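You operate a simulated robot arm through the tools that you are given. There is no shell and no other tool.

You run a simulated two-armed robot. Do the job below in one go: nothing can be reset, and whatever is moved stays where it is left.

Task
Pick up the white brush with one hand, pass it to the other hand and put it on the left end of the steel wall bench. Take the filler card and leave it on top of the brown carton on the top of the grey tool cabinet. Take the lug on the top of the grey tool cabinet and put it away on the top of the steel table. Close the rejects drawer. Take the blue guide bin on the top of the small parts bench and put it away on the shelf under the small parts bench. Put the orange banded fitting on the top of the small parts bench away on the top of the green drip rack. Press the green gauge button to switch it on. Stack the tin marked "guides" from the top of the alignment table on top of the tin marked "stops". Pull the lower right drawer open. Any order will do. Set down upright: lug.

The check looks at the end state, three seconds after you hand in, the way a careful person would. Anything else that was tipped, shoved, dropped, spilled or broken makes it a failure.

Robot
Two 7-joint arms with fingered hands on one trunk, on a base that moves. Base frame: it is fixed to the floor where the robot stands at the start and does not move with it; the origin is under the middle of the robot, x ahead of it, y to its left, z up. Readings come in m, degrees, newtons and seconds.
The left shoulder is at the start at [0.08, 0.198, 1.477], the right one opposite. With the tool pointing down near the work surface each hand reaches from about 0.1 to 0.7 m from the robot's upright axis, wherever it stands, measured 20 degrees to its own side. Places, roughly: black tin, green tin, white tin [6.25, 2.5, 0.75]; blue guide bin [-1.25, 4.5, 0.75]; carton [-1.25, 2.5, 0.75]; filler card [-1.25, 2, 0.75]; green gauge button [0.8, 2.8, 0.9]; left end of the steel wall bench [1, -0.5, 0.9]; lower right drawer [6.5, 5.5, 0.6]; lug [-1, 2, 0.75]; orange banded fitting (7x7x5 cm) [-1.4, 4.6, 0.8]; rejects drawer [-0.8, 1.7, 0.5]; shelf under the small parts bench [-1.2, 3.8, 0.3]; top of the green drip rack (15x31 cm) [-1.1, 1.72, 0.82]; top of the steel table [0.8, 0, 0.8]; white brush (3x3x16 cm) [0.5, 0, 0.9]. Payload 4 kg a hand.
The TCP of each hand is the grasp point between the finger pads, 0.026 m short of the fingertips. In the tool frame z runs along the fingers and y along their closing line. The gripper opens to 0.132 m; its body begins 0.073 m behind the TCP. The gripper is a hand of 4 fingers: y runs from the thumb to the fingers, the wrist lies at [0, 0, -0.239] in the tool frame, and closing takes about 1.5 s.
Orientation is that of the tool frame in the base frame, as a unit quaternion [w, x, y, z]. With the fingers straight down and closing along the base's y, the tool's x points along the base's -x, its y along +y and its z along -z.

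Tools
- The arms move only by the tool move_arm. It takes "left_targets", "right_targets" or both (then of equal length, played together; a hand with none holds still); each is one flat list of numbers, 6 for each row, row after row: the shift along the tool's x, y, z in m, then the turn, a rotation vector about the tool's x, y, z in degrees. In form: [dx, dy, dz, wx, wy, wz, dx, dy, dz, wx, wy, wz, ...]. A call has 1 to 20 rows; each row is the pose to reach, as a shift and turn from the pose commanded when the call began, along the tool's axes at that moment. "left_fingers" and "right_fingers" are, for a hand that has rows, the gripper command, from -1 (shut) to 1 (fully open), values between in proportion, set as the call begins (left out, the last holds). Each row takes 0.2 s and may step no farther than 0.05 m and 8.6 degrees from the row before; otherwise, or with a gripper value out of range, the whole call is refused. A pose out of reach is approached as far as the arm can. The call stops where the force on the tool passes 40 N (or 10 N more than at its start, if that is more) or the arm is blocked; 0.2 s more then pass. The fingers move at their own pace (about 0.072 m/s each) and stop on an object; they squeeze with about 27 N. The grip force told is the motor's: it shows also when the fingers shut on nothing. Time passes only in rows, and 0.2 s behind the last, so rows that repeat a pose let the fingers close. The reply holds the time, the measured pose of the TCP, the force on the tool along the base axes, the opening and the grip force, in the units named above and with some noise, with the torque about the TCP (base axes, N m) and any sound that the robot's microphone picked up.
- Cameras (640 x 400 px; columns grow to the right, rows downward): "scene" is now at [0.0918, 0.0061, 1.6183]; the picture's right is [0.12, -0.99, 0.00], its down [-0.89, -0.10, -0.45] and it looks along [0.44, 0.05, -0.89] (base axes); focal length 272 px, centre (320, 200). "left" rides on the left gripper at [-0.068, 0.002, -0.097] in its tool frame; the picture's right is [-0.03, -1.00, 0.00], its down [0.82, -0.02, -0.58] and it looks along [0.58, -0.02, 0.82] (tool axes); focal length 270 px, centre (320, 200). "right" rides on the right gripper at [0.068, 0.002, -0.097] in its tool frame; the picture's right is [-0.03, 1.00, 0.00], its down [-0.82, -0.02, -0.58] and it looks along [-0.58, -0.01, 0.82] (tool axes); focal length 270 px, centre (320, 200). There is no depth. A picture from a camera that has moved, and an enlarged one, comes with that camera's place and axes in the base frame and with its lens.
- get_image(camera): a new picture of that camera. It takes no simulated time.
- lift_body(by): slides the trunk up (or, below 0, down) by that many m; the arms and the scene camera ride with it, the base frame stays. It gives what a move gives, with no picture.
- roll_base(legs): drives the robot by 1 to 6 legs, each [ahead, left, turn to the left] in m, m and degrees, along the robot's own axes; the way and the turn of a leg run together, so that a leg with both is an arc; at most 1.5 m and 180 degrees a leg. The arms and the cameras ride along, it lands a little off, and it stops where it bumps. It gives what a move gives.
- move_fingers(finger1, finger2, finger3, thumb_bend, hand): sets how far each is bent, from 0 (flat) to 1 (curled in); at 0.3 the hand is open as for a grip, at 0.7 the pads meet at the TCP. One left out holds its place. A second passes; each finger stops where it meets its share of the squeeze, and holds until it gets a number again. A gripper value or a shape takes the hand back. It gives what a move gives, with no picture; readings hold the bend of each and the force on the fingers (four entries, about 0 where the hand has none), thumb and palm.
- set_grasp(shape, hand): the hand has 4 fingers and takes this shape, open, in about a second: jaw (thumb against the fingers, like two jaws); tri (thumb and two fingers); tip (a fingertip pinch); poke (one finger out to press); point (the index stretched); flat (the hand flat); cup (the hand cupped); fist (a fist). The gripper value then closes the fingers along that shape, each until it touches; the sizes above hold for jaw. It gives what a move gives, with no picture.
- head_to(pan, tilt): turns the head with the scene camera to pan (to the left, within 86 degrees either way) and tilt (down, from -29 to 69), counted from straight ahead of the robot. It gives what a move gives.
- zoom(camera, box): a new picture of the part [left, top, right, bottom] of that camera's present view, enlarged. It takes no simulated time.
- job_done(): hands the job in; it is judged then, once.

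Nothing tells you exact positions but the pictures and the camera data. Unless the task says otherwise, let go and move clear before handing in.

The tools are called after "Emit:" as a command line: name --argument value ..., lists and objects as JSON in quotes. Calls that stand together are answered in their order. move_arm: Moves the arms, as the interface text tells. Its arguments: {"type":"object","properties":{"left_targets":{"type":"array","items":{"type":"number"}},"left_fingers":{"type":"number"},"right_targets":{"type":"array","items":{"type":"number"}},"right_fingers":{"type":"number"}},"required":[]} The other tools are called the same way: lift_body (by) moves the trunk up or down; set_grasp (shape, hand) gives the hand a shape; move_fingers (finger1, finger2, finger3, thumb_bend, hand) moves the fingers one by one; roll_base (legs) drives the base; head_to (pan, tilt) turns the head that bears the scene camera; get_image (camera) takes a picture; zoom (camera, box) takes an enlarged picture of a part of a camera's view; job_done () hands the job in.

At the start:

```text
time: 0.0
left_tcp_pos: [0.3018, 0.0994, 1.0448]
left_tool_rot: [0.001, 0.001, 1.0, 0.0]
left_contact_force: [0.1, -0.5, -0.2]
left_torque: [-0.01, -0.01, 0.02]
left_gripper_width: 0.1317
left_gripper_force: 0.3
left_shape: jaw
left_bend: [0.3, 0.3, 0.3, 0.3]
left_finger forces: [0.0, 0.0, 0.0, 0.0, 0.0, 0.0]
right_tcp_pos: [0.3607, -0.1424, 1.045]
right_tool_rot: [0.0, 0.0, 1.0, 0.0]
right_contact_force: [0.5, -0.1, -0.3]
right_torque: [0.0, 0.02, -0.01]
right_gripper_width: 0.132
right_gripper_force: 0.1
right_shape: jaw
right_bend: [0.3, 0.3, 0.3, 0.3]
right_finger forces: [0.0, 0.0, 0.1, 0.0, 0.0, 0.1]
trunk travel left (down, up): [-0.787, 0.053]
robot x, y, heading: [0.0025, 0.0047, 0.2]
head pan, tilt (commanded): [6.7, 63.5]
```

scene: 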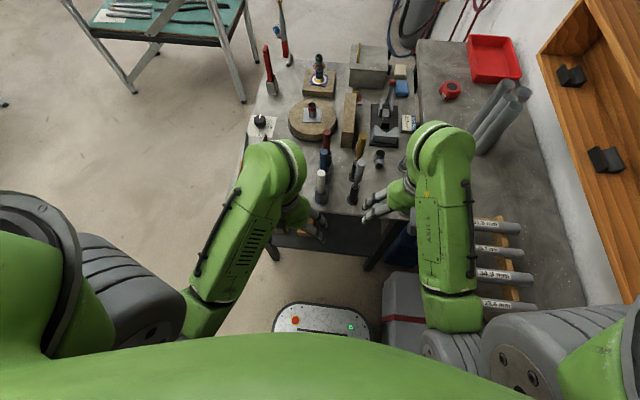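
right: 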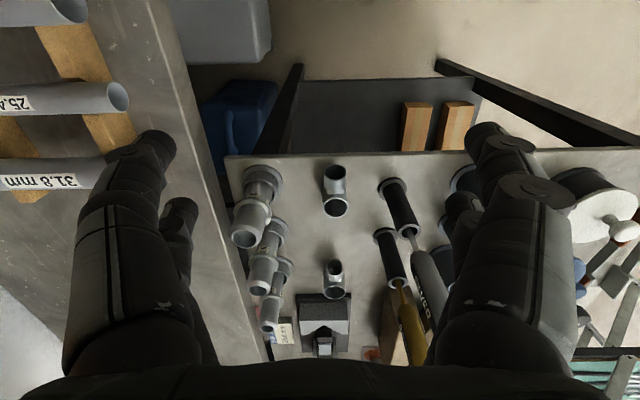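
left: 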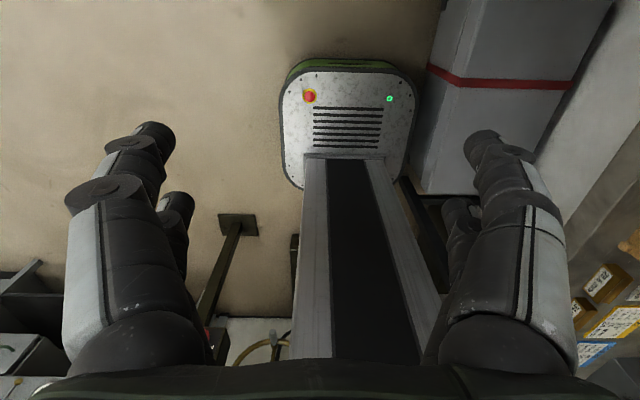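

I see a steel table in front crowded with tools and fittings, and a wall bench to the right. I'll look closer at the table to find the white brush before moving anything.

Emit:
zoom --camera "scene" --box '[230, 40, 450, 260]'

Emit:
zoom --camera "scene" --box '[400, 20, 640, 320]'

Emit:
zoom --camera "right" --box '[200, 120, 520, 370]'

```text
1.82 times, centred on (340, 150) of scene
camera zoom: at [0.0918, 0.0061, 1.6183], right [0.12, -0.99, 0.0], down [-0.89, -0.1, -0.45], along [0.44, 0.05, -0.89], focal length 495 px, centre (284, 291)
```

zoom: 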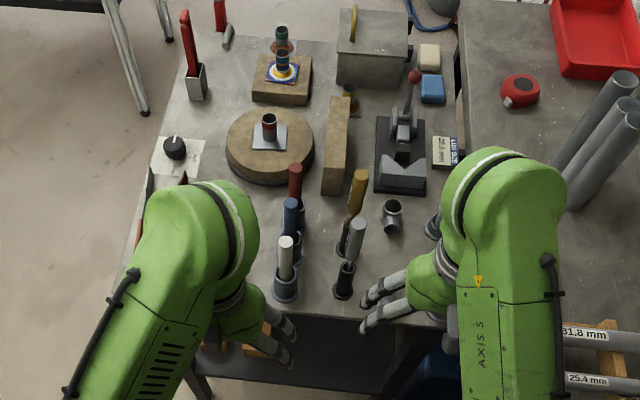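

```text
1.33 times, centred on (520, 170) of scene
camera zoom: at [0.0918, 0.0061, 1.6183], right [0.12, -0.99, 0.0], down [-0.89, -0.1, -0.45], along [0.44, 0.05, -0.89], focal length 363 px, centre (53, 240)
```

zoom: 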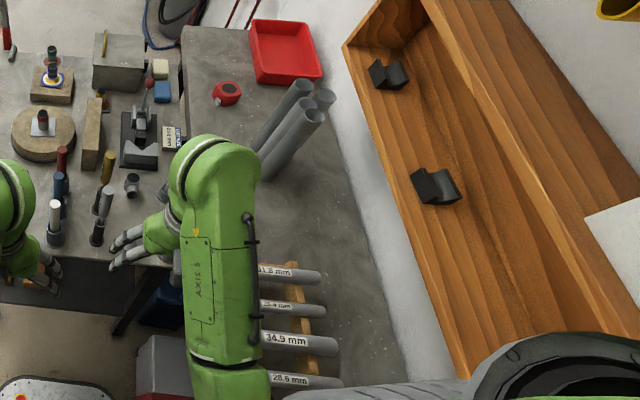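

```text
1.60 times, centred on (360, 245) of right
camera zoom: at [0.2934, -0.1412, 1.1397], right [0.03, 1.0, 0.0], down [0.82, -0.02, 0.58], along [0.58, -0.01, -0.82], focal length 432 px, centre (256, 128)
```

zoom: 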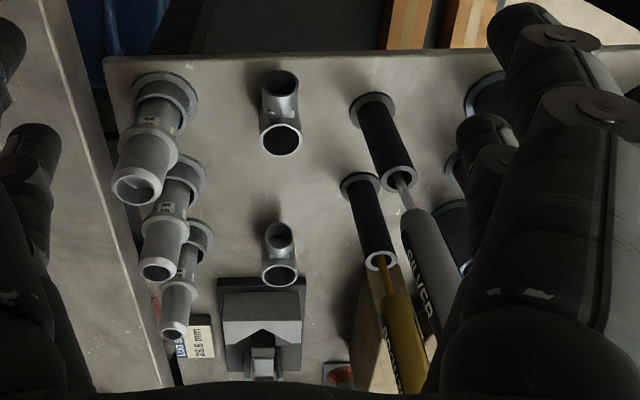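

The brushes seem to stand in sleeves near the front edge of the table. I'll turn the head for a better look around.

Emit:
head_to --pan 0 --tilt 45

Emit:
get_image --camera "scene"

Emit:
zoom --camera "scene" --box '[220, 150, 420, 300]'

```text
time: 0.8
left_tcp_pos: [0.3016, 0.0979, 1.0436]
left_tool_rot: [0.0, -0.001, 1.0, 0.0]
left_contact_force: [-0.4, -0.4, -0.2]
left_torque: [0.03, 0.0, -0.02]
left_gripper_width: 0.1322
left_gripper_force: 0.0
left_shape: jaw
left_bend: [0.3, 0.3, 0.3, 0.3]
left_finger forces: [0.0, 0.0, 0.0, 0.0, 0.0, 0.0]
right_tcp_pos: [0.3608, -0.1435, 1.0438]
right_tool_rot: [0.0, -0.001, 1.0, 0.0]
right_contact_force: [-0.2, -0.2, -0.1]
right_torque: [-0.02, 0.01, -0.03]
right_gripper_width: 0.1317
right_gripper_force: 0.1
right_shape: jaw
right_bend: [0.3, 0.3, 0.3, 0.3]
right_finger forces: [0.0, 0.0, 0.0, 0.0, 0.0, 0.0]
trunk travel left (down, up): [-0.787, 0.053]
robot x, y, heading: [-0.0003, 0.0005, 0.1]
head pan, tilt (commanded): [0.0, 45.0]
```

```text
taken
camera scene: at [0.1109, -0.0012, 1.6416], right [0.0, -1.0, 0.0], down [-0.71, 0.0, -0.71], along [0.71, 0.0, -0.71], focal length 272 px, centre (320, 200)
```

scene: 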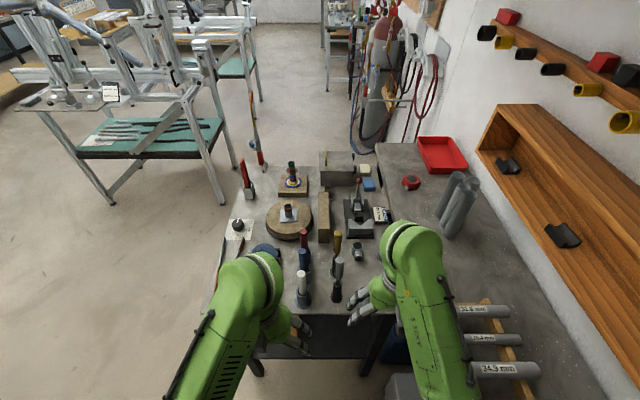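

```text
2.67 times, centred on (320, 225) of scene
camera zoom: at [0.1109, -0.0012, 1.6416], right [0.0, -1.0, 0.0], down [-0.71, 0.0, -0.71], along [0.71, 0.0, -0.71], focal length 726 px, centre (320, 133)
```

zoom: 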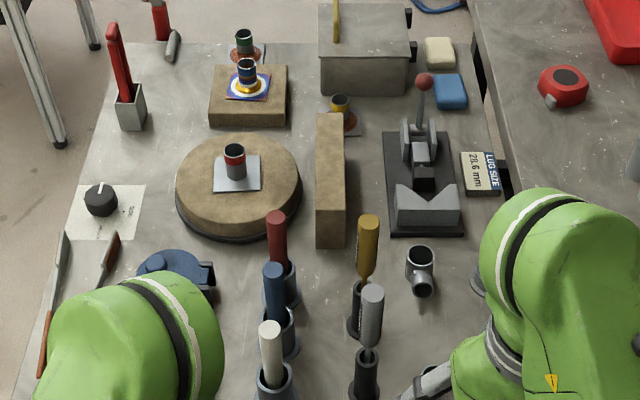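

I can see the white brush standing in a socket at the front of the table, with blue, red, gold and silver ones near it. I'll pan the head to survey the room before acting.

Emit:
head_to --pan 80 --tilt 25

Emit:
get_image --camera "scene"

Emit:
head_to --pan 35 --tilt 20

Emit:
get_image --camera "scene"

Emit:
head_to --pan -25 --tilt 35

Emit:
get_image --camera "scene"

```text
time: 2.3
left_tcp_pos: [0.3012, 0.0988, 1.043]
left_tool_rot: [0.001, 0.0, 1.0, 0.0]
left_contact_force: [-0.3, 0.7, 0.6]
left_torque: [-0.04, 0.0, -0.01]
left_gripper_width: 0.1322
left_gripper_force: 0.0
left_shape: jaw
left_bend: [0.3, 0.3, 0.3, 0.3]
left_finger forces: [0.0, 0.0, 0.1, 0.0, 0.0, 0.0]
right_tcp_pos: [0.3605, -0.1429, 1.0435]
right_tool_rot: [-0.001, 0.0, 1.0, 0.0]
right_contact_force: [-0.2, 0.1, 0.1]
right_torque: [0.01, -0.01, 0.01]
right_gripper_width: 0.1317
right_gripper_force: 0.1
right_shape: jaw
right_bend: [0.3, 0.3, 0.3, 0.3]
right_finger forces: [0.0, 0.0, 0.0, 0.0, 0.2, 0.0]
trunk travel left (down, up): [-0.787, 0.053]
robot x, y, heading: [-0.0004, -0.0028, -0.1]
head pan, tilt (commanded): [80.0, 25.0]
```

```text
taken
camera scene: at [0.0458, 0.0895, 1.6723], right [0.98, -0.17, 0.0], down [-0.07, -0.42, -0.91], along [0.16, 0.89, -0.42], focal length 272 px, centre (320, 200)
```

scene: 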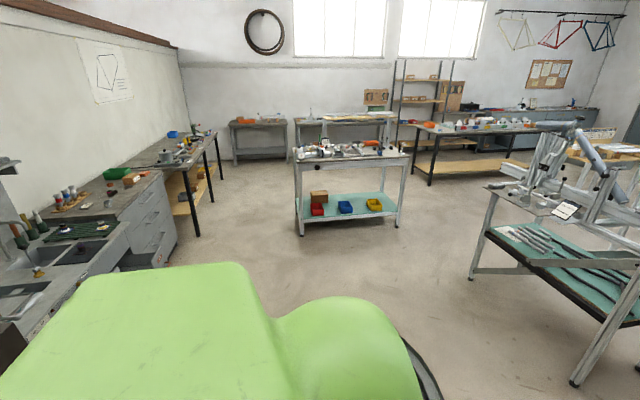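

```text
time: 3.5
left_tcp_pos: [0.3015, 0.099, 1.0432]
left_tool_rot: [0.0, 0.0, 1.0, 0.0]
left_contact_force: [-0.3, -0.1, 0.5]
left_torque: [0.04, -0.04, 0.0]
left_gripper_width: 0.132
left_gripper_force: 0.0
left_shape: jaw
left_bend: [0.3, 0.3, 0.3, 0.3]
left_finger forces: [0.0, 0.0, 0.0, 0.1, 0.0, 0.0]
right_tcp_pos: [0.3604, -0.1424, 1.0448]
right_tool_rot: [0.0, 0.0, 1.0, 0.0]
right_contact_force: [-0.3, -0.3, 0.3]
right_torque: [0.03, 0.02, 0.0]
right_gripper_width: 0.132
right_gripper_force: 0.1
right_shape: jaw
right_bend: [0.3, 0.3, 0.3, 0.3]
right_finger forces: [0.0, 0.0, 0.0, 0.0, 0.0, 0.1]
trunk travel left (down, up): [-0.787, 0.053]
robot x, y, heading: [0.0009, -0.0041, -0.1]
head pan, tilt (commanded): [35.0, 20.0]
```

```text
taken
camera scene: at [0.1058, 0.0523, 1.6804], right [0.57, -0.82, 0.0], down [-0.28, -0.2, -0.94], along [0.77, 0.54, -0.34], focal length 272 px, centre (320, 200)
```

scene: 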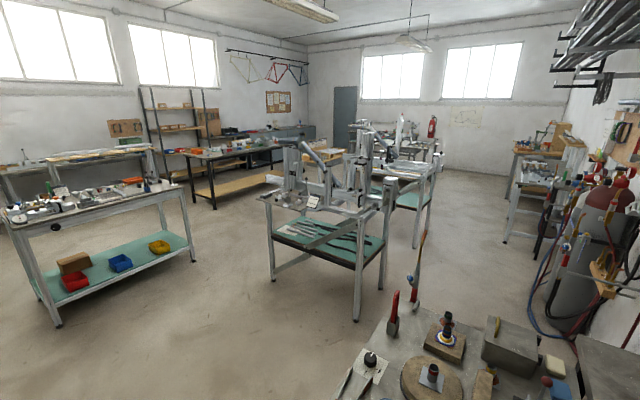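

```text
time: 4.8
left_tcp_pos: [0.3013, 0.099, 1.0427]
left_tool_rot: [0.001, 0.001, 1.0, 0.001]
left_contact_force: [-0.2, 0.6, 1.0]
left_torque: [-0.02, 0.0, 0.01]
left_gripper_width: 0.1319
left_gripper_force: 0.2
left_shape: jaw
left_bend: [0.3, 0.3, 0.3, 0.3]
left_finger forces: [0.1, 0.0, 0.0, 0.0, 0.0, 0.0]
right_tcp_pos: [0.3605, -0.1432, 1.0433]
right_tool_rot: [0.0, 0.0, 1.0, 0.0]
right_contact_force: [0.5, -0.6, -0.5]
right_torque: [-0.01, 0.02, 0.02]
right_gripper_width: 0.132
right_gripper_force: 0.1
right_shape: jaw
right_bend: [0.3, 0.3, 0.3, 0.3]
right_finger forces: [0.0, 0.1, 0.0, 0.0, 0.0, 0.1]
trunk travel left (down, up): [-0.787, 0.053]
robot x, y, heading: [-0.0019, -0.0008, 0.0]
head pan, tilt (commanded): [-25.0, 35.0]
```

```text
taken
camera scene: at [0.1095, -0.0383, 1.6565], right [-0.42, -0.91, 0.0], down [-0.52, 0.24, -0.82], along [0.74, -0.35, -0.57], focal length 272 px, centre (320, 200)
```

scene: 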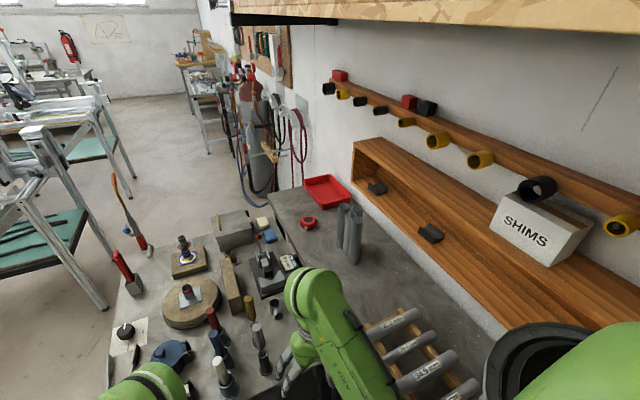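

I have the layout: steel table ahead, wall bench at right (its left end has the red tray and tape), cabinet and small parts bench to the left rear. Next I move the left hand aside to see the brush clearly.

Emit:
move_arm --left_targets '[0, 0.05, -0.02, 0, 0, 0, 0, 0.1, -0.04, 0, 0, 0, 0, 0.15, -0.06, 0, 0, 0, 0, 0.2, -0.06, 0, 0, 0, 0, 0.25, -0.06, 0, 0, 0]' --left_fingers 1

Emit:
head_to --pan 0 --tilt 55

Emit:
zoom --camera "scene" --box '[230, 120, 410, 240]'

Emit:
get_image --camera "scene"

Emit:
get_image --camera "right"

```text
refused: row 1 steps farther than a row can; nothing moved
```

```text
time: 5.7
left_tcp_pos: [0.302, 0.098, 1.043]
left_tool_rot: [0.0, 0.0, 1.0, 0.0]
left_contact_force: [0.2, -0.4, 0.1]
left_torque: [0.01, -0.01, 0.02]
left_gripper_width: 0.1317
left_gripper_force: 0.1
left_shape: jaw
left_bend: [0.3, 0.3, 0.3, 0.3]
left_finger forces: [0.0, 0.0, 0.0, 0.0, 0.1, 0.1]
right_tcp_pos: [0.361, -0.1428, 1.0435]
right_tool_rot: [0.0, 0.001, 1.0, 0.0]
right_contact_force: [0.1, -1.5, 0.0]
right_torque: [-0.02, -0.01, 0.0]
right_gripper_width: 0.1319
right_gripper_force: 0.1
right_shape: jaw
right_bend: [0.3, 0.3, 0.3, 0.3]
right_finger forces: [0.0, 0.1, 0.0, 0.0, 0.0, 0.1]
trunk travel left (down, up): [-0.787, 0.053]
robot x, y, heading: [-0.002, 0.0043, -0.0]
head pan, tilt (commanded): [0.0, 55.0]
```

```text
3.33 times, centred on (320, 180) of scene
camera zoom: at [0.1018, -0.0013, 1.6283], right [0.0, -1.0, 0.0], down [-0.82, 0.0, -0.57], along [0.57, 0.0, -0.82], focal length 908 px, centre (320, 267)
```

zoom: 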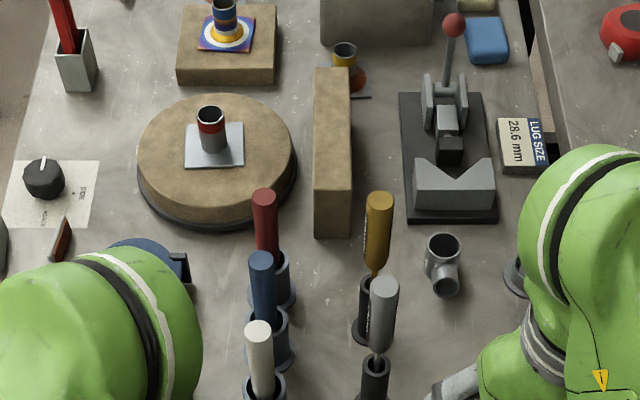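

```text
taken
camera scene: at [0.1018, -0.0013, 1.6283], right [0.0, -1.0, 0.0], down [-0.82, 0.0, -0.57], along [0.57, 0.0, -0.82], focal length 272 px, centre (320, 200)
```

scene: 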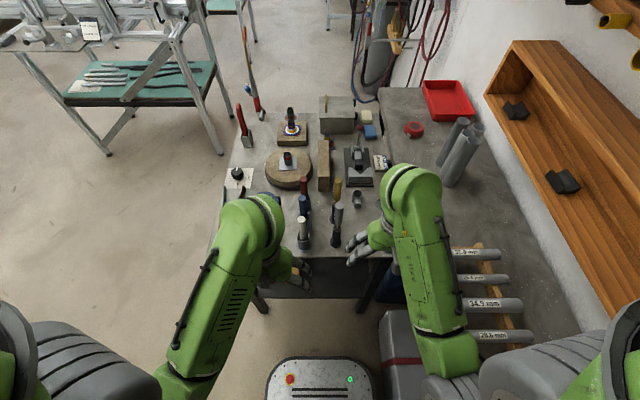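

```text
taken
camera right: at [0.2934, -0.1412, 1.1397], right [0.03, 1.0, 0.0], down [0.82, -0.02, 0.58], along [0.58, -0.01, -0.82], focal length 270 px, centre (320, 200)
```

right: 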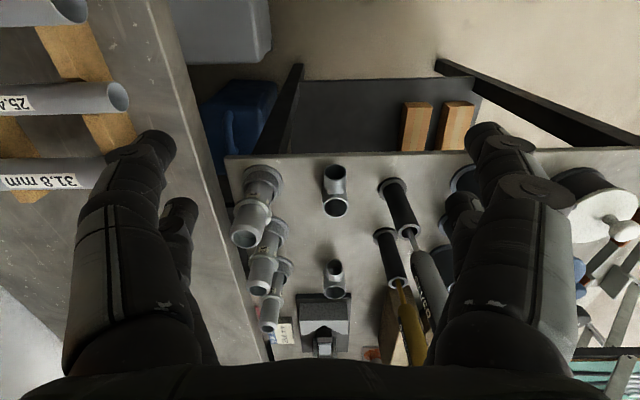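

The table objects are clear now. I'll move the left hand aside with smaller rows and then measure the brush.

Emit:
move_arm --left_targets '[0, 0.04, -0.02, 0, 0, 0, 0, 0.08, -0.04, 0, 0, 0, 0, 0.12, -0.06, 0, 0, 0, 0, 0.165, -0.06, 0, 0, 0, 0, 0.21, -0.06, 0, 0, 0, 0, 0.25, -0.06, 0, 0, 0]' --left_fingers 1

Emit:
zoom --camera "scene" --box '[230, 130, 410, 270]'

Emit:
get_image --camera "scene"

```text
time: 7.1
left_tcp_pos: [0.3327, 0.2298, 1.0315]
left_tool_rot: [0.004, 0.126, 0.992, 0.001]
left_contact_force: [-0.3, -0.8, 0.3]
left_torque: [0.01, 0.03, 0.0]
left_gripper_width: 0.1318
left_gripper_force: 0.0
left_shape: jaw
left_bend: [0.3, 0.3, 0.3, 0.3]
left_finger forces: [0.0, 0.0, 0.0, 0.1, 0.0, 0.0]
left hand out of reach, approached as far as the arm can: row 1, 2, 3, 4, 5, 6
right_tcp_pos: [0.3605, -0.1428, 1.0455]
right_tool_rot: [0.0, 0.0, 1.0, 0.0]
right_contact_force: [0.0, 0.3, -0.1]
right_torque: [0.01, 0.04, 0.02]
right_gripper_width: 0.132
right_gripper_force: 0.1
right_shape: jaw
right_bend: [0.3, 0.3, 0.3, 0.3]
right_finger forces: [0.0, 0.0, 0.0, 0.1, 0.0, 0.0]
trunk travel left (down, up): [-0.787, 0.053]
robot x, y, heading: [0.0016, 0.0004, -0.2]
head pan, tilt (commanded): [0.0, 55.0]
stopped in row 6 (left hand): the arm was blocked; the commanded pose is now the measured one
```

```text
2.86 times, centred on (320, 200) of scene
camera zoom: at [0.1022, -0.0008, 1.6282], right [0.0, -1.0, 0.0], down [-0.82, 0.0, -0.57], along [0.57, 0.0, -0.82], focal length 778 px, centre (320, 200)
```

zoom: 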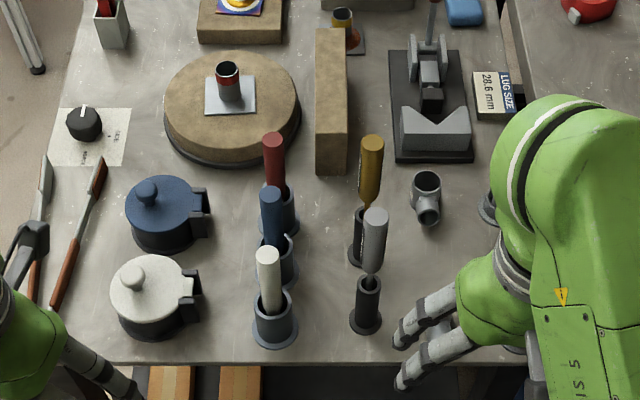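

```text
taken
camera scene: at [0.1022, -0.0008, 1.6282], right [0.0, -1.0, 0.0], down [-0.82, 0.0, -0.57], along [0.57, 0.0, -0.82], focal length 272 px, centre (320, 200)
```

scene: 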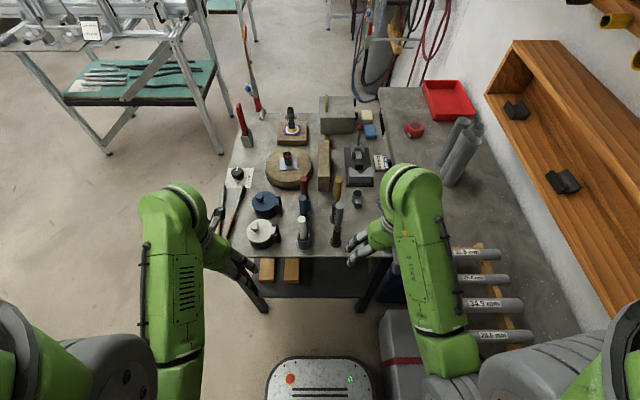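

The white brush stands in its socket at about (0.50, 0.052), top at z≈0.97, with the blue brush ~8 cm behind it and the silver one ~10 cm to its right. I'll shift the base a little left so the right hand can take it comfortably, then re-look.

Emit:
roll_base --legs '[[0, 0.15, 0]]'

Emit:
get_image --camera "right"

Emit:
zoom --camera "scene" --box '[270, 130, 450, 270]'

```text
time: 8.5
left_tcp_pos: [0.3313, 0.3759, 1.0319]
left_tool_rot: [0.004, 0.124, 0.992, 0.004]
left_contact_force: [-0.2, -0.8, 0.3]
left_torque: [0.02, 0.0, -0.01]
left_gripper_width: 0.1321
left_gripper_force: 0.1
left_shape: jaw
left_bend: [0.3, 0.3, 0.3, 0.3]
left_finger forces: [0.0, 0.1, 0.0, 0.1, 0.0, 0.0]
right_tcp_pos: [0.3604, 0.0055, 1.0434]
right_tool_rot: [0.0, -0.001, 1.0, 0.001]
right_contact_force: [-0.4, 0.2, -0.2]
right_torque: [-0.01, -0.01, -0.01]
right_gripper_width: 0.1316
right_gripper_force: 0.1
right_shape: jaw
right_bend: [0.3, 0.3, 0.3, 0.3]
right_finger forces: [0.0, 0.0, 0.1, 0.0, 0.0, 0.0]
trunk travel left (down, up): [-0.787, 0.053]
robot x, y, heading: [-0.0032, 0.149, 0.2]
head pan, tilt (commanded): [0.0, 55.0]
```

```text
taken
camera right: at [0.2937, 0.0061, 1.1392], right [0.02, 1.0, 0.0], down [0.82, -0.02, 0.58], along [0.58, -0.01, -0.82], focal length 270 px, centre (320, 200)
```

right: 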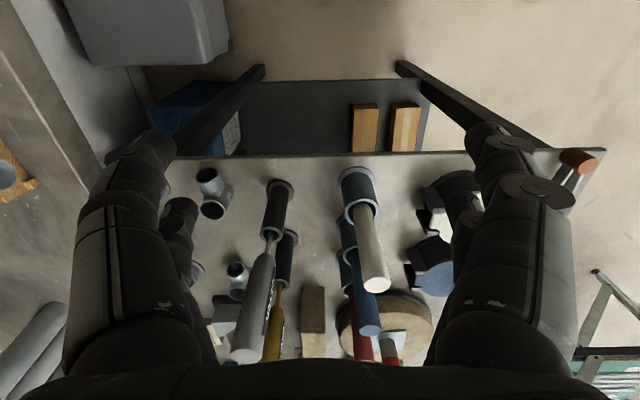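

```text
2.86 times, centred on (360, 200) of scene
camera zoom: at [0.1018, 0.1441, 1.6283], right [0.0, -1.0, 0.0], down [-0.82, 0.0, -0.57], along [0.57, 0.0, -0.82], focal length 778 px, centre (206, 200)
```

zoom: 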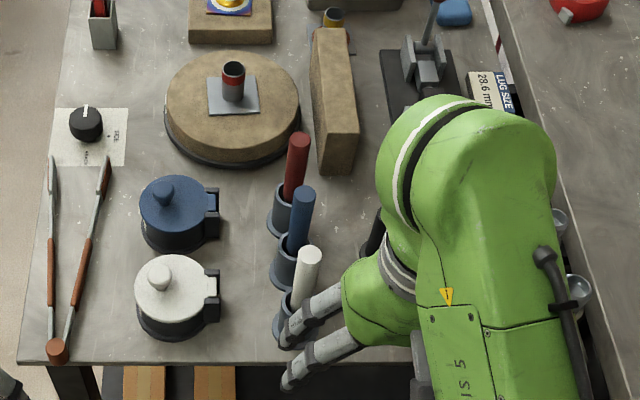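

The brush handle is at about (0.507, 0.05). I'll bring the right hand above it with a half-open grip, keeping clear of the silver brush.

Emit:
move_arm --right_targets '[0, 0, 0, 0, 0, 0, -0.04, 0.012, 0, 0, 0, 0, -0.08, 0.024, 0, 0, 0, 0, -0.115, 0.036, 0, 0, 0, 0, -0.146, 0.046, 0, 0, 0, 0, -0.146, 0.046, 0, 0, 0, 0]' --right_fingers 0.2

Emit:
get_image --camera "right"

Emit:
zoom --camera "scene" --box '[270, 130, 450, 270]'

```text
time: 9.9
left_tcp_pos: [0.3317, 0.378, 1.0315]
left_tool_rot: [0.003, 0.124, 0.992, 0.001]
left_contact_force: [0.8, -0.3, -0.4]
left_torque: [-0.01, -0.02, -0.02]
left_gripper_width: 0.1319
left_gripper_force: 0.1
left_shape: jaw
left_bend: [0.3, 0.3, 0.3, 0.3]
left_finger forces: [0.0, 0.1, 0.0, 0.1, 0.0, 0.0]
right_tcp_pos: [0.5067, 0.0533, 1.0445]
right_tool_rot: [0.0, -0.001, 1.0, 0.0]
right_contact_force: [0.4, -0.7, -0.3]
right_torque: [-0.06, -0.01, 0.0]
right_gripper_width: 0.0799
right_gripper_force: 0.0
right_shape: jaw
right_bend: [0.71, 0.71, 0.71, 0.7]
right_finger forces: [0.0, 0.0, 0.1, 0.0, 0.0, 0.1]
trunk travel left (down, up): [-0.787, 0.053]
robot x, y, heading: [0.0009, 0.148, 0.1]
head pan, tilt (commanded): [0.0, 55.0]
```

```text
taken
camera right: at [0.4395, 0.0558, 1.1392], right [0.02, 1.0, 0.0], down [0.82, -0.02, 0.58], along [0.58, -0.01, -0.82], focal length 270 px, centre (320, 200)
```

right: 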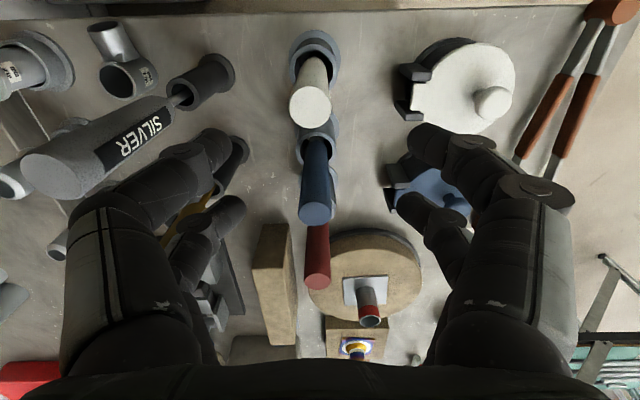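

```text
2.86 times, centred on (360, 200) of scene
camera zoom: at [0.102, 0.1486, 1.6283], right [0.0, -1.0, 0.0], down [-0.82, 0.0, -0.57], along [0.57, 0.0, -0.82], focal length 778 px, centre (206, 200)
```

zoom: 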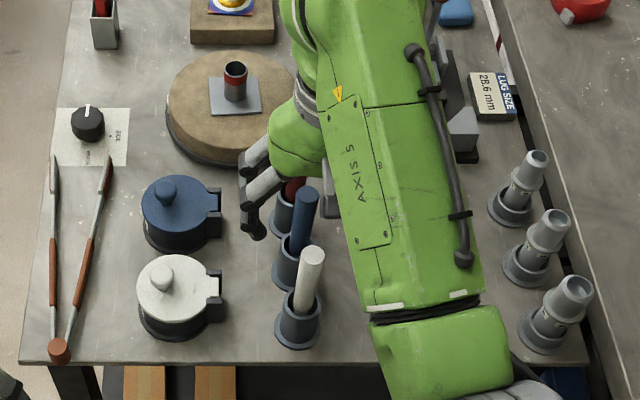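

Triangulating both views, the brush stands at (0.483, 0.049) with its top at z≈0.995 and the table top at ≈0.833. I'll correct the hand and descend to TCP z≈0.963.

Emit:
move_arm --right_targets '[0.023, -0.004, 0, 0, 0, 0, 0.023, -0.004, 0.03, 0, 0, 0, 0.023, -0.004, 0.06, 0, 0, 0, 0.023, -0.004, 0.081, 0, 0, 0, 0.023, -0.004, 0.081, 0, 0, 0]'

Emit:
get_image --camera "right"

Emit:
zoom --camera "scene" --box '[270, 130, 450, 270]'

```text
time: 11.1
left_tcp_pos: [0.3312, 0.3787, 1.0323]
left_tool_rot: [0.003, 0.124, 0.992, 0.001]
left_contact_force: [0.5, 0.5, 0.2]
left_torque: [-0.02, -0.02, -0.03]
left_gripper_width: 0.1321
left_gripper_force: 0.1
left_shape: jaw
left_bend: [0.3, 0.3, 0.3, 0.3]
left_finger forces: [0.0, 0.1, 0.0, 0.0, 0.0, 0.1]
right_tcp_pos: [0.4831, 0.0514, 0.9653]
right_tool_rot: [0.001, -0.001, 1.0, 0.0]
right_contact_force: [0.2, -0.2, -0.6]
right_torque: [-0.02, 0.0, 0.02]
right_gripper_width: 0.0797
right_gripper_force: 0.0
right_shape: jaw
right_bend: [0.71, 0.71, 0.71, 0.7]
right_finger forces: [0.0, 0.1, 0.0, 0.1, 0.1, 0.0]
trunk travel left (down, up): [-0.787, 0.053]
robot x, y, heading: [0.0006, 0.1502, 0.2]
head pan, tilt (commanded): [0.0, 55.0]
```

```text
taken
camera right: at [0.416, 0.0522, 1.0596], right [0.02, 1.0, 0.0], down [0.82, -0.02, 0.58], along [0.58, -0.01, -0.82], focal length 270 px, centre (320, 200)
```

right: 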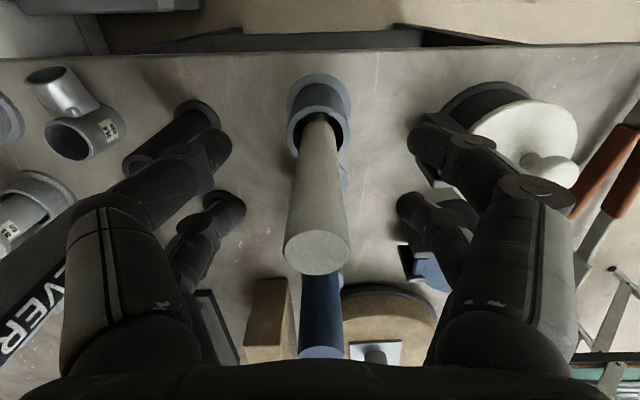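

```text
2.86 times, centred on (360, 200) of scene
camera zoom: at [0.1012, 0.1487, 1.6283], right [0.0, -1.0, 0.0], down [-0.82, 0.0, -0.57], along [0.57, 0.0, -0.82], focal length 778 px, centre (206, 200)
```

zoom: 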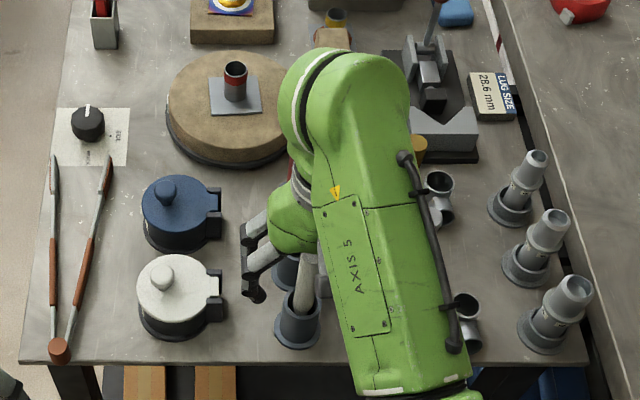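

The brush is centred between the finger pads. I close the grip now.

Emit:
move_arm --right_targets '[0, 0, 0, 0, 0, 0, 0, 0, 0, 0, 0, 0, 0, 0, 0, 0, 0, 0, 0, 0, 0, 0, 0, 0, 0, 0, 0, 0, 0, 0, 0, 0, 0, 0, 0, 0, 0, 0, 0, 0, 0, 0]' --right_fingers -1

Emit:
get_image --camera "right"

```text
time: 12.7
left_tcp_pos: [0.3323, 0.3781, 1.0304]
left_tool_rot: [0.004, 0.124, 0.992, 0.001]
left_contact_force: [-0.3, 0.5, -0.6]
left_torque: [0.01, 0.01, 0.0]
left_gripper_width: 0.1318
left_gripper_force: 0.0
left_shape: jaw
left_bend: [0.3, 0.3, 0.3, 0.3]
left_finger forces: [0.1, 0.0, 0.0, 0.1, 0.0, 0.1]
right_tcp_pos: [0.4835, 0.0516, 0.9629]
right_tool_rot: [0.001, -0.001, 1.0, 0.0]
right_contact_force: [-0.7, 0.3, 0.3]
right_torque: [0.01, 0.0, -0.05]
right_gripper_width: 0.0
right_gripper_force: 27.2
right_shape: jaw
right_bend: [0.62, 0.63, 0.63, 0.7]
right_finger forces: [0.0, 0.1, 0.0, 0.1, 0.0, 0.1]
trunk travel left (down, up): [-0.787, 0.053]
robot x, y, heading: [0.004, 0.1508, 0.2]
head pan, tilt (commanded): [0.0, 55.0]
```

```text
taken
camera right: at [0.4163, 0.0523, 1.0595], right [0.02, 1.0, 0.0], down [0.82, -0.02, 0.58], along [0.58, -0.01, -0.82], focal length 270 px, centre (320, 200)
```

right: 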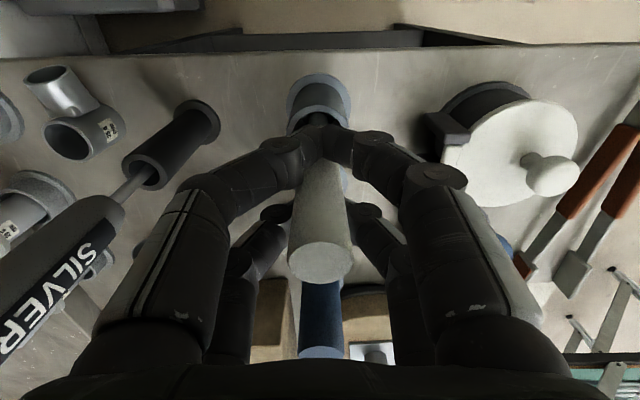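

The fingers report zero width with the brush in view between them, so it may have slipped between the front and rear finger pairs. I'll zoom in to check.

Emit:
zoom --camera "right" --box '[170, 60, 470, 330]'

Emit:
zoom --camera "left" --box '[0, 0, 640, 400]'

```text
1.48 times, centred on (320, 195) of right
camera zoom: at [0.4163, 0.0523, 1.0595], right [0.02, 1.0, 0.0], down [0.82, -0.02, 0.58], along [0.58, -0.01, -0.82], focal length 400 px, centre (320, 207)
```

zoom: 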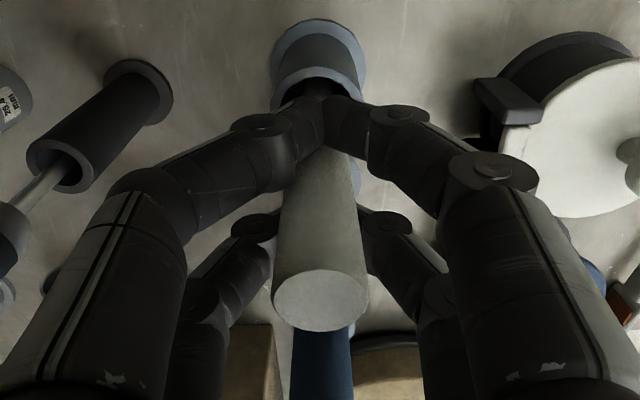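

```text
1.00 times, centred on (320, 200) of left (not enlarged: the box is as wide or as high as the picture)
camera zoom: at [0.3973, 0.3645, 1.1286], right [-0.22, -0.98, 0.0], down [-0.8, 0.18, 0.57], along [-0.56, 0.13, -0.82], focal length 270 px, centre (320, 200)
```

zoom: 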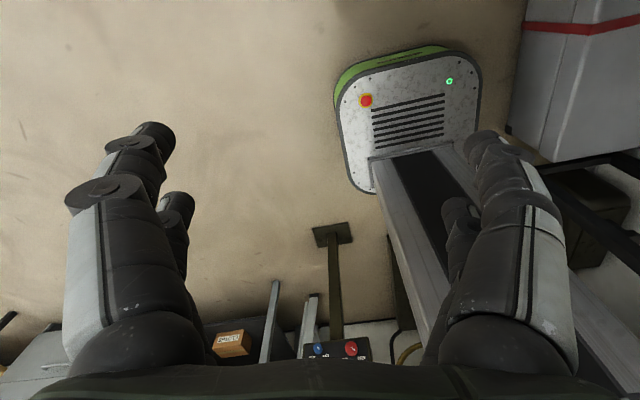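

The hand is really two finger pairs 5 cm apart, and the thin brush sits ungripped between them. I'll open partway, rise clear, and look at how the "tri" shape sets the fingers.

Emit:
move_arm --right_targets '[0, 0, 0, 0, 0, 0, 0, 0, 0, 0, 0, 0, 0, 0, 0, 0, 0, 0, 0, 0, 0, 0, 0, 0, 0, 0, -0.03, 0, 0, 0, 0, 0, -0.06, 0, 0, 0, 0, 0, -0.08, 0, 0, 0, 0.04, 0, -0.09, 0, 0, 0, 0.08, 0, -0.09, 0, 0, 0, 0.12, 0, -0.09, 0, 0, 0]' --right_fingers 0.2

Emit:
set_grasp --shape "tri" --hand "right"

Emit:
get_image --camera "right"

Emit:
get_image --camera "scene"

```text
time: 14.9
left_tcp_pos: [0.3307, 0.3794, 1.0306]
left_tool_rot: [0.005, 0.124, 0.992, 0.002]
left_contact_force: [0.8, -0.2, 0.2]
left_torque: [-0.03, -0.03, 0.01]
left_gripper_width: 0.1317
left_gripper_force: 0.0
left_shape: jaw
left_bend: [0.3, 0.3, 0.3, 0.3]
left_finger forces: [0.0, 0.0, 0.0, 0.0, 0.0, 0.0]
right_tcp_pos: [0.3618, 0.0499, 1.0514]
right_tool_rot: [0.002, -0.001, 1.0, 0.001]
right_contact_force: [0.5, -1.2, 0.2]
right_torque: [0.03, -0.05, 0.01]
right_gripper_width: 0.0789
right_gripper_force: 0.1
right_shape: jaw
right_bend: [0.71, 0.71, 0.71, 0.7]
right_finger forces: [0.0, 0.1, 0.0, 0.0, 0.1, 0.1]
right hand out of reach, approached as far as the arm can: row 10
trunk travel left (down, up): [-0.787, 0.053]
robot x, y, heading: [0.004, 0.1493, -0.0]
head pan, tilt (commanded): [0.0, 55.0]
```

```text
time: 15.8
left_tcp_pos: [0.3325, 0.3788, 1.0315]
left_tool_rot: [0.004, 0.123, 0.992, 0.001]
left_contact_force: [0.1, 0.3, -0.4]
left_torque: [0.01, -0.02, 0.0]
left_gripper_width: 0.132
left_gripper_force: 0.1
left_shape: jaw
left_bend: [0.3, 0.3, 0.3, 0.3]
left_finger forces: [0.0, 0.1, 0.1, 0.0, 0.1, 0.0]
right_tcp_pos: [0.3635, 0.0499, 1.0501]
right_tool_rot: [0.002, -0.002, 1.0, 0.001]
right_contact_force: [0.4, 0.6, 0.4]
right_torque: [-0.02, 0.03, 0.03]
right_gripper_width: 0.1318
right_gripper_force: 0.0
right_shape: tri
right_bend: [0.3, 0.3, 0.3, 0.3]
right_finger forces: [0.0, 0.1, 0.0, 0.1, 0.0, 0.0]
trunk travel left (down, up): [-0.787, 0.053]
robot x, y, heading: [-0.0001, 0.1478, 0.4]
head pan, tilt (commanded): [0.0, 55.0]
```

```text
taken
camera right: at [0.2958, 0.0515, 1.1457], right [0.02, 1.0, 0.0], down [0.81, -0.02, 0.58], along [0.58, -0.01, -0.81], focal length 270 px, centre (320, 200)
```

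right: 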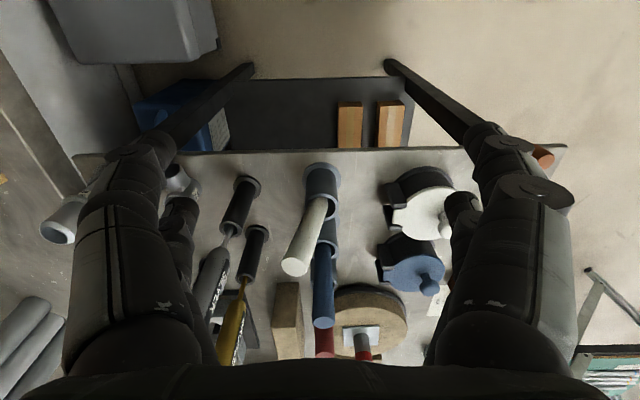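

```text
taken
camera scene: at [0.1022, 0.1489, 1.6282], right [0.0, -1.0, 0.0], down [-0.82, 0.0, -0.57], along [0.57, 0.0, -0.82], focal length 272 px, centre (320, 200)
```

scene: 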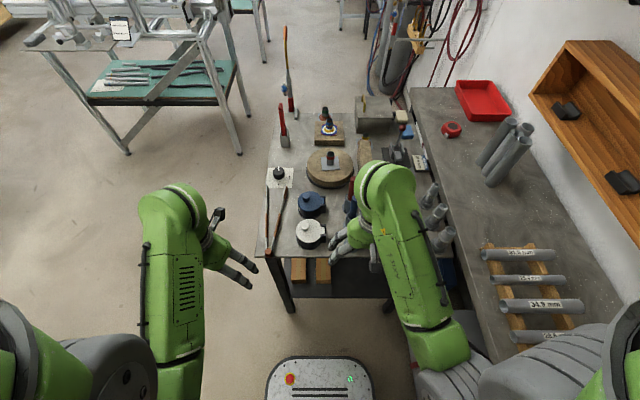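

The brush leans a little in its socket but still stands. I'll close the "tri" shape in free air to see where the pads meet.

Emit:
move_arm --right_targets '[0, 0, 0, 0, 0, 0, 0, 0, 0, 0, 0, 0, 0, 0, 0, 0, 0, 0, 0, 0, 0, 0, 0, 0, 0, 0, 0, 0, 0, 0, 0, 0, 0, 0, 0, 0, 0, 0, 0, 0, 0, 0]' --right_fingers -1

Emit:
get_image --camera "right"

Emit:
set_grasp --shape "tip" --hand "right"

Emit:
move_arm --right_targets '[0, 0, 0, 0, 0, 0, 0, 0, 0, 0, 0, 0, 0, 0, 0, 0, 0, 0, 0, 0, 0, 0, 0, 0, 0, 0, 0, 0, 0, 0, 0, 0, 0, 0, 0, 0, 0, 0, 0, 0, 0, 0]' --right_fingers -1

Emit:
get_image --camera "right"

```text
time: 17.4
left_tcp_pos: [0.3315, 0.3788, 1.0313]
left_tool_rot: [0.003, 0.123, 0.992, 0.002]
left_contact_force: [-0.9, 0.4, -0.2]
left_torque: [-0.04, 0.01, -0.05]
left_gripper_width: 0.1321
left_gripper_force: 0.1
left_shape: jaw
left_bend: [0.3, 0.3, 0.3, 0.3]
left_finger forces: [0.1, 0.0, 0.1, 0.0, 0.0, 0.0]
right_tcp_pos: [0.3627, 0.0493, 1.0505]
right_tool_rot: [0.002, 0.0, 1.0, 0.001]
right_contact_force: [0.3, 0.0, 0.4]
right_torque: [-0.02, -0.03, -0.02]
right_gripper_width: 0.0002
right_gripper_force: 26.9
right_shape: tri
right_bend: [0.62, 0.63, 0.63, 0.7]
right_finger forces: [0.1, 0.0, 0.0, 0.0, 0.0, 0.0]
trunk travel left (down, up): [-0.787, 0.053]
robot x, y, heading: [-0.0015, 0.1489, 0.0]
head pan, tilt (commanded): [0.0, 55.0]
```

```text
taken
camera right: at [0.2951, 0.0515, 1.1458], right [0.02, 1.0, 0.0], down [0.81, -0.02, 0.58], along [0.58, -0.01, -0.81], focal length 270 px, centre (320, 200)
```

right: 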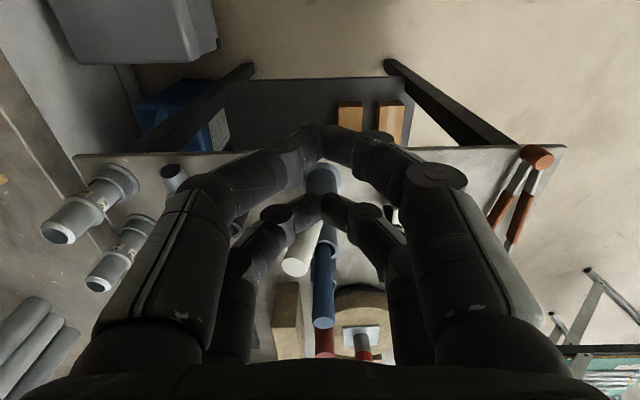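

```text
time: 18.3
left_tcp_pos: [0.3319, 0.3793, 1.0318]
left_tool_rot: [0.004, 0.124, 0.992, 0.001]
left_contact_force: [0.6, 0.3, 0.1]
left_torque: [-0.03, 0.03, -0.02]
left_gripper_width: 0.132
left_gripper_force: 0.0
left_shape: jaw
left_bend: [0.3, 0.3, 0.3, 0.3]
left_finger forces: [0.0, 0.0, 0.0, 0.0, 0.0, 0.0]
right_tcp_pos: [0.3621, 0.0494, 1.0493]
right_tool_rot: [0.002, -0.001, 1.0, 0.001]
right_contact_force: [0.2, -0.4, -0.1]
right_torque: [-0.03, 0.01, -0.01]
right_gripper_width: 0.132
right_gripper_force: 0.0
right_shape: tip
right_bend: [0.3, 0.3, 0.3, 0.3]
right_finger forces: [0.1, 0.0, 0.0, 0.1, 0.1, 0.0]
trunk travel left (down, up): [-0.787, 0.053]
robot x, y, heading: [0.0014, 0.1471, -0.1]
head pan, tilt (commanded): [0.0, 55.0]
```

```text
time: 19.9
left_tcp_pos: [0.3322, 0.3786, 1.0314]
left_tool_rot: [0.004, 0.123, 0.992, 0.001]
left_contact_force: [0.0, -0.4, -0.1]
left_torque: [0.0, -0.01, -0.02]
left_gripper_width: 0.1322
left_gripper_force: 0.0
left_shape: jaw
left_bend: [0.3, 0.3, 0.3, 0.3]
left_finger forces: [0.0, 0.0, 0.0, 0.0, 0.0, 0.1]
right_tcp_pos: [0.3622, 0.0512, 1.0508]
right_tool_rot: [0.001, -0.002, 1.0, 0.001]
right_contact_force: [-0.3, -0.1, -0.1]
right_torque: [0.01, -0.02, -0.03]
right_gripper_width: 0.0003
right_gripper_force: 26.9
right_shape: tip
right_bend: [0.62, 0.63, 0.63, 0.7]
right_finger forces: [0.1, 0.1, 0.1, 0.0, 0.1, 0.0]
trunk travel left (down, up): [-0.787, 0.053]
robot x, y, heading: [0.0001, 0.1469, 0.4]
head pan, tilt (commanded): [0.0, 55.0]
```

```text
taken
camera right: at [0.2952, 0.0515, 1.1458], right [0.02, 1.0, 0.0], down [0.81, -0.02, 0.58], along [0.58, -0.01, -0.81], focal length 270 px, centre (320, 200)
```

right: 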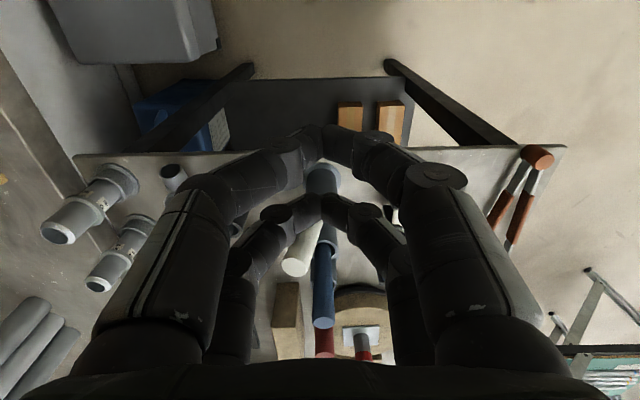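

"Tri" and "tip" close the same way, so thin upright things must be gripped with the fingers pointing level and the finger pairs stacked along the brush. I'll back off from the table and turn the right hand to point forward.

Emit:
roll_base --legs '[[-0.25, 0, 0]]'

Emit:
set_grasp --shape "jaw" --hand "right"

Emit:
move_arm --right_targets '[-0.0312, 0, -0.002, 0, -7.5, 0, -0.0619, 0, -0.0081, 0, -15, 0, -0.0915, 0, -0.0182, 0, -22.5, 0, -0.1195, 0, -0.032, 0, -30, 0, -0.1455, 0, -0.0494, 0, -37.5, 0, -0.169, 0, -0.07, 0, -45, 0, -0.1896, 0, -0.0935, 0, -52.5, 0, -0.207, 0, -0.1195, 0, -60, 0, -0.2208, 0, -0.1475, 0, -67.5, 0, -0.2309, 0, -0.1771, 0, -75, 0]' --right_fingers 0.2

Emit:
get_image --camera "scene"

```text
time: 21.7
left_tcp_pos: [0.0902, 0.3775, 1.0308]
left_tool_rot: [0.002, 0.123, 0.992, 0.002]
left_contact_force: [0.5, 0.3, 0.8]
left_torque: [-0.01, 0.06, 0.03]
left_gripper_width: 0.1318
left_gripper_force: 0.0
left_shape: jaw
left_bend: [0.3, 0.3, 0.3, 0.3]
left_finger forces: [0.0, 0.0, 0.0, 0.0, 0.1, 0.1]
right_tcp_pos: [0.1219, 0.0494, 1.0495]
right_tool_rot: [0.0, -0.001, 1.0, 0.001]
right_contact_force: [-0.2, 0.0, -0.1]
right_torque: [0.01, 0.01, -0.03]
right_gripper_width: 0.0003
right_gripper_force: 27.3
right_shape: tip
right_bend: [0.62, 0.63, 0.63, 0.7]
right_finger forces: [0.0, 0.0, 0.0, 0.0, 0.0, 0.0]
trunk travel left (down, up): [-0.787, 0.053]
robot x, y, heading: [-0.2464, 0.1479, 0.2]
head pan, tilt (commanded): [0.0, 55.0]
```

```text
time: 22.6
left_tcp_pos: [0.0858, 0.3776, 1.0318]
left_tool_rot: [0.004, 0.123, 0.992, 0.002]
left_contact_force: [0.3, 0.1, 0.1]
left_torque: [0.01, -0.02, -0.02]
left_gripper_width: 0.1316
left_gripper_force: 0.0
left_shape: jaw
left_bend: [0.3, 0.3, 0.3, 0.3]
left_finger forces: [0.0, 0.1, 0.0, 0.0, 0.0, 0.0]
right_tcp_pos: [0.1177, 0.0497, 1.0508]
right_tool_rot: [0.002, -0.002, 1.0, 0.001]
right_contact_force: [-0.5, -0.8, 1.0]
right_torque: [-0.03, 0.01, 0.0]
right_gripper_width: 0.1318
right_gripper_force: 0.2
right_shape: jaw
right_bend: [0.3, 0.3, 0.3, 0.3]
right_finger forces: [0.0, 0.1, 0.1, 0.0, 0.1, 0.0]
trunk travel left (down, up): [-0.787, 0.053]
robot x, y, heading: [-0.2482, 0.1457, 0.3]
head pan, tilt (commanded): [0.0, 55.0]
```

```text
time: 24.8
left_tcp_pos: [0.0866, 0.3778, 1.0305]
left_tool_rot: [0.004, 0.124, 0.992, 0.001]
left_contact_force: [-0.2, -0.2, 0.5]
left_torque: [-0.01, 0.03, 0.0]
left_gripper_width: 0.1318
left_gripper_force: 0.1
left_shape: jaw
left_bend: [0.3, 0.3, 0.3, 0.3]
left_finger forces: [0.0, 0.0, 0.0, 0.0, 0.1, 0.1]
right_tcp_pos: [0.3494, 0.0478, 1.2283]
right_tool_rot: [0.611, -0.001, 0.791, 0.002]
right_contact_force: [0.4, -0.1, 0.2]
right_torque: [-0.05, 0.0, -0.01]
right_gripper_width: 0.08
right_gripper_force: 0.1
right_shape: jaw
right_bend: [0.71, 0.71, 0.71, 0.7]
right_finger forces: [0.0, 0.1, 0.0, 0.0, 0.0, 0.0]
trunk travel left (down, up): [-0.787, 0.053]
robot x, y, heading: [-0.2474, 0.1484, 0.6]
head pan, tilt (commanded): [0.0, 55.0]
```

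```text
taken
camera scene: at [-0.1424, 0.1482, 1.6283], right [0.0, -1.0, 0.0], down [-0.82, 0.0, -0.57], along [0.57, 0.0, -0.82], focal length 272 px, centre (320, 200)
```

scene: 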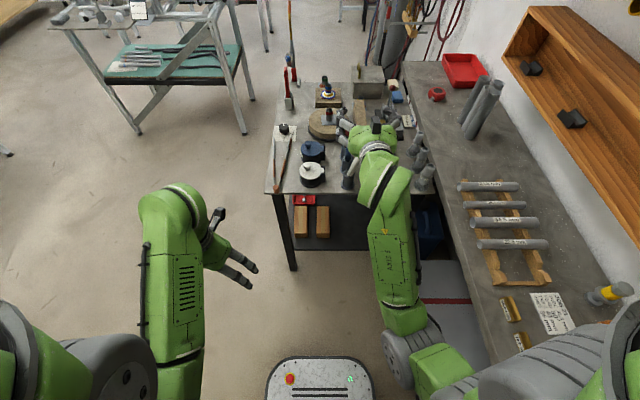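

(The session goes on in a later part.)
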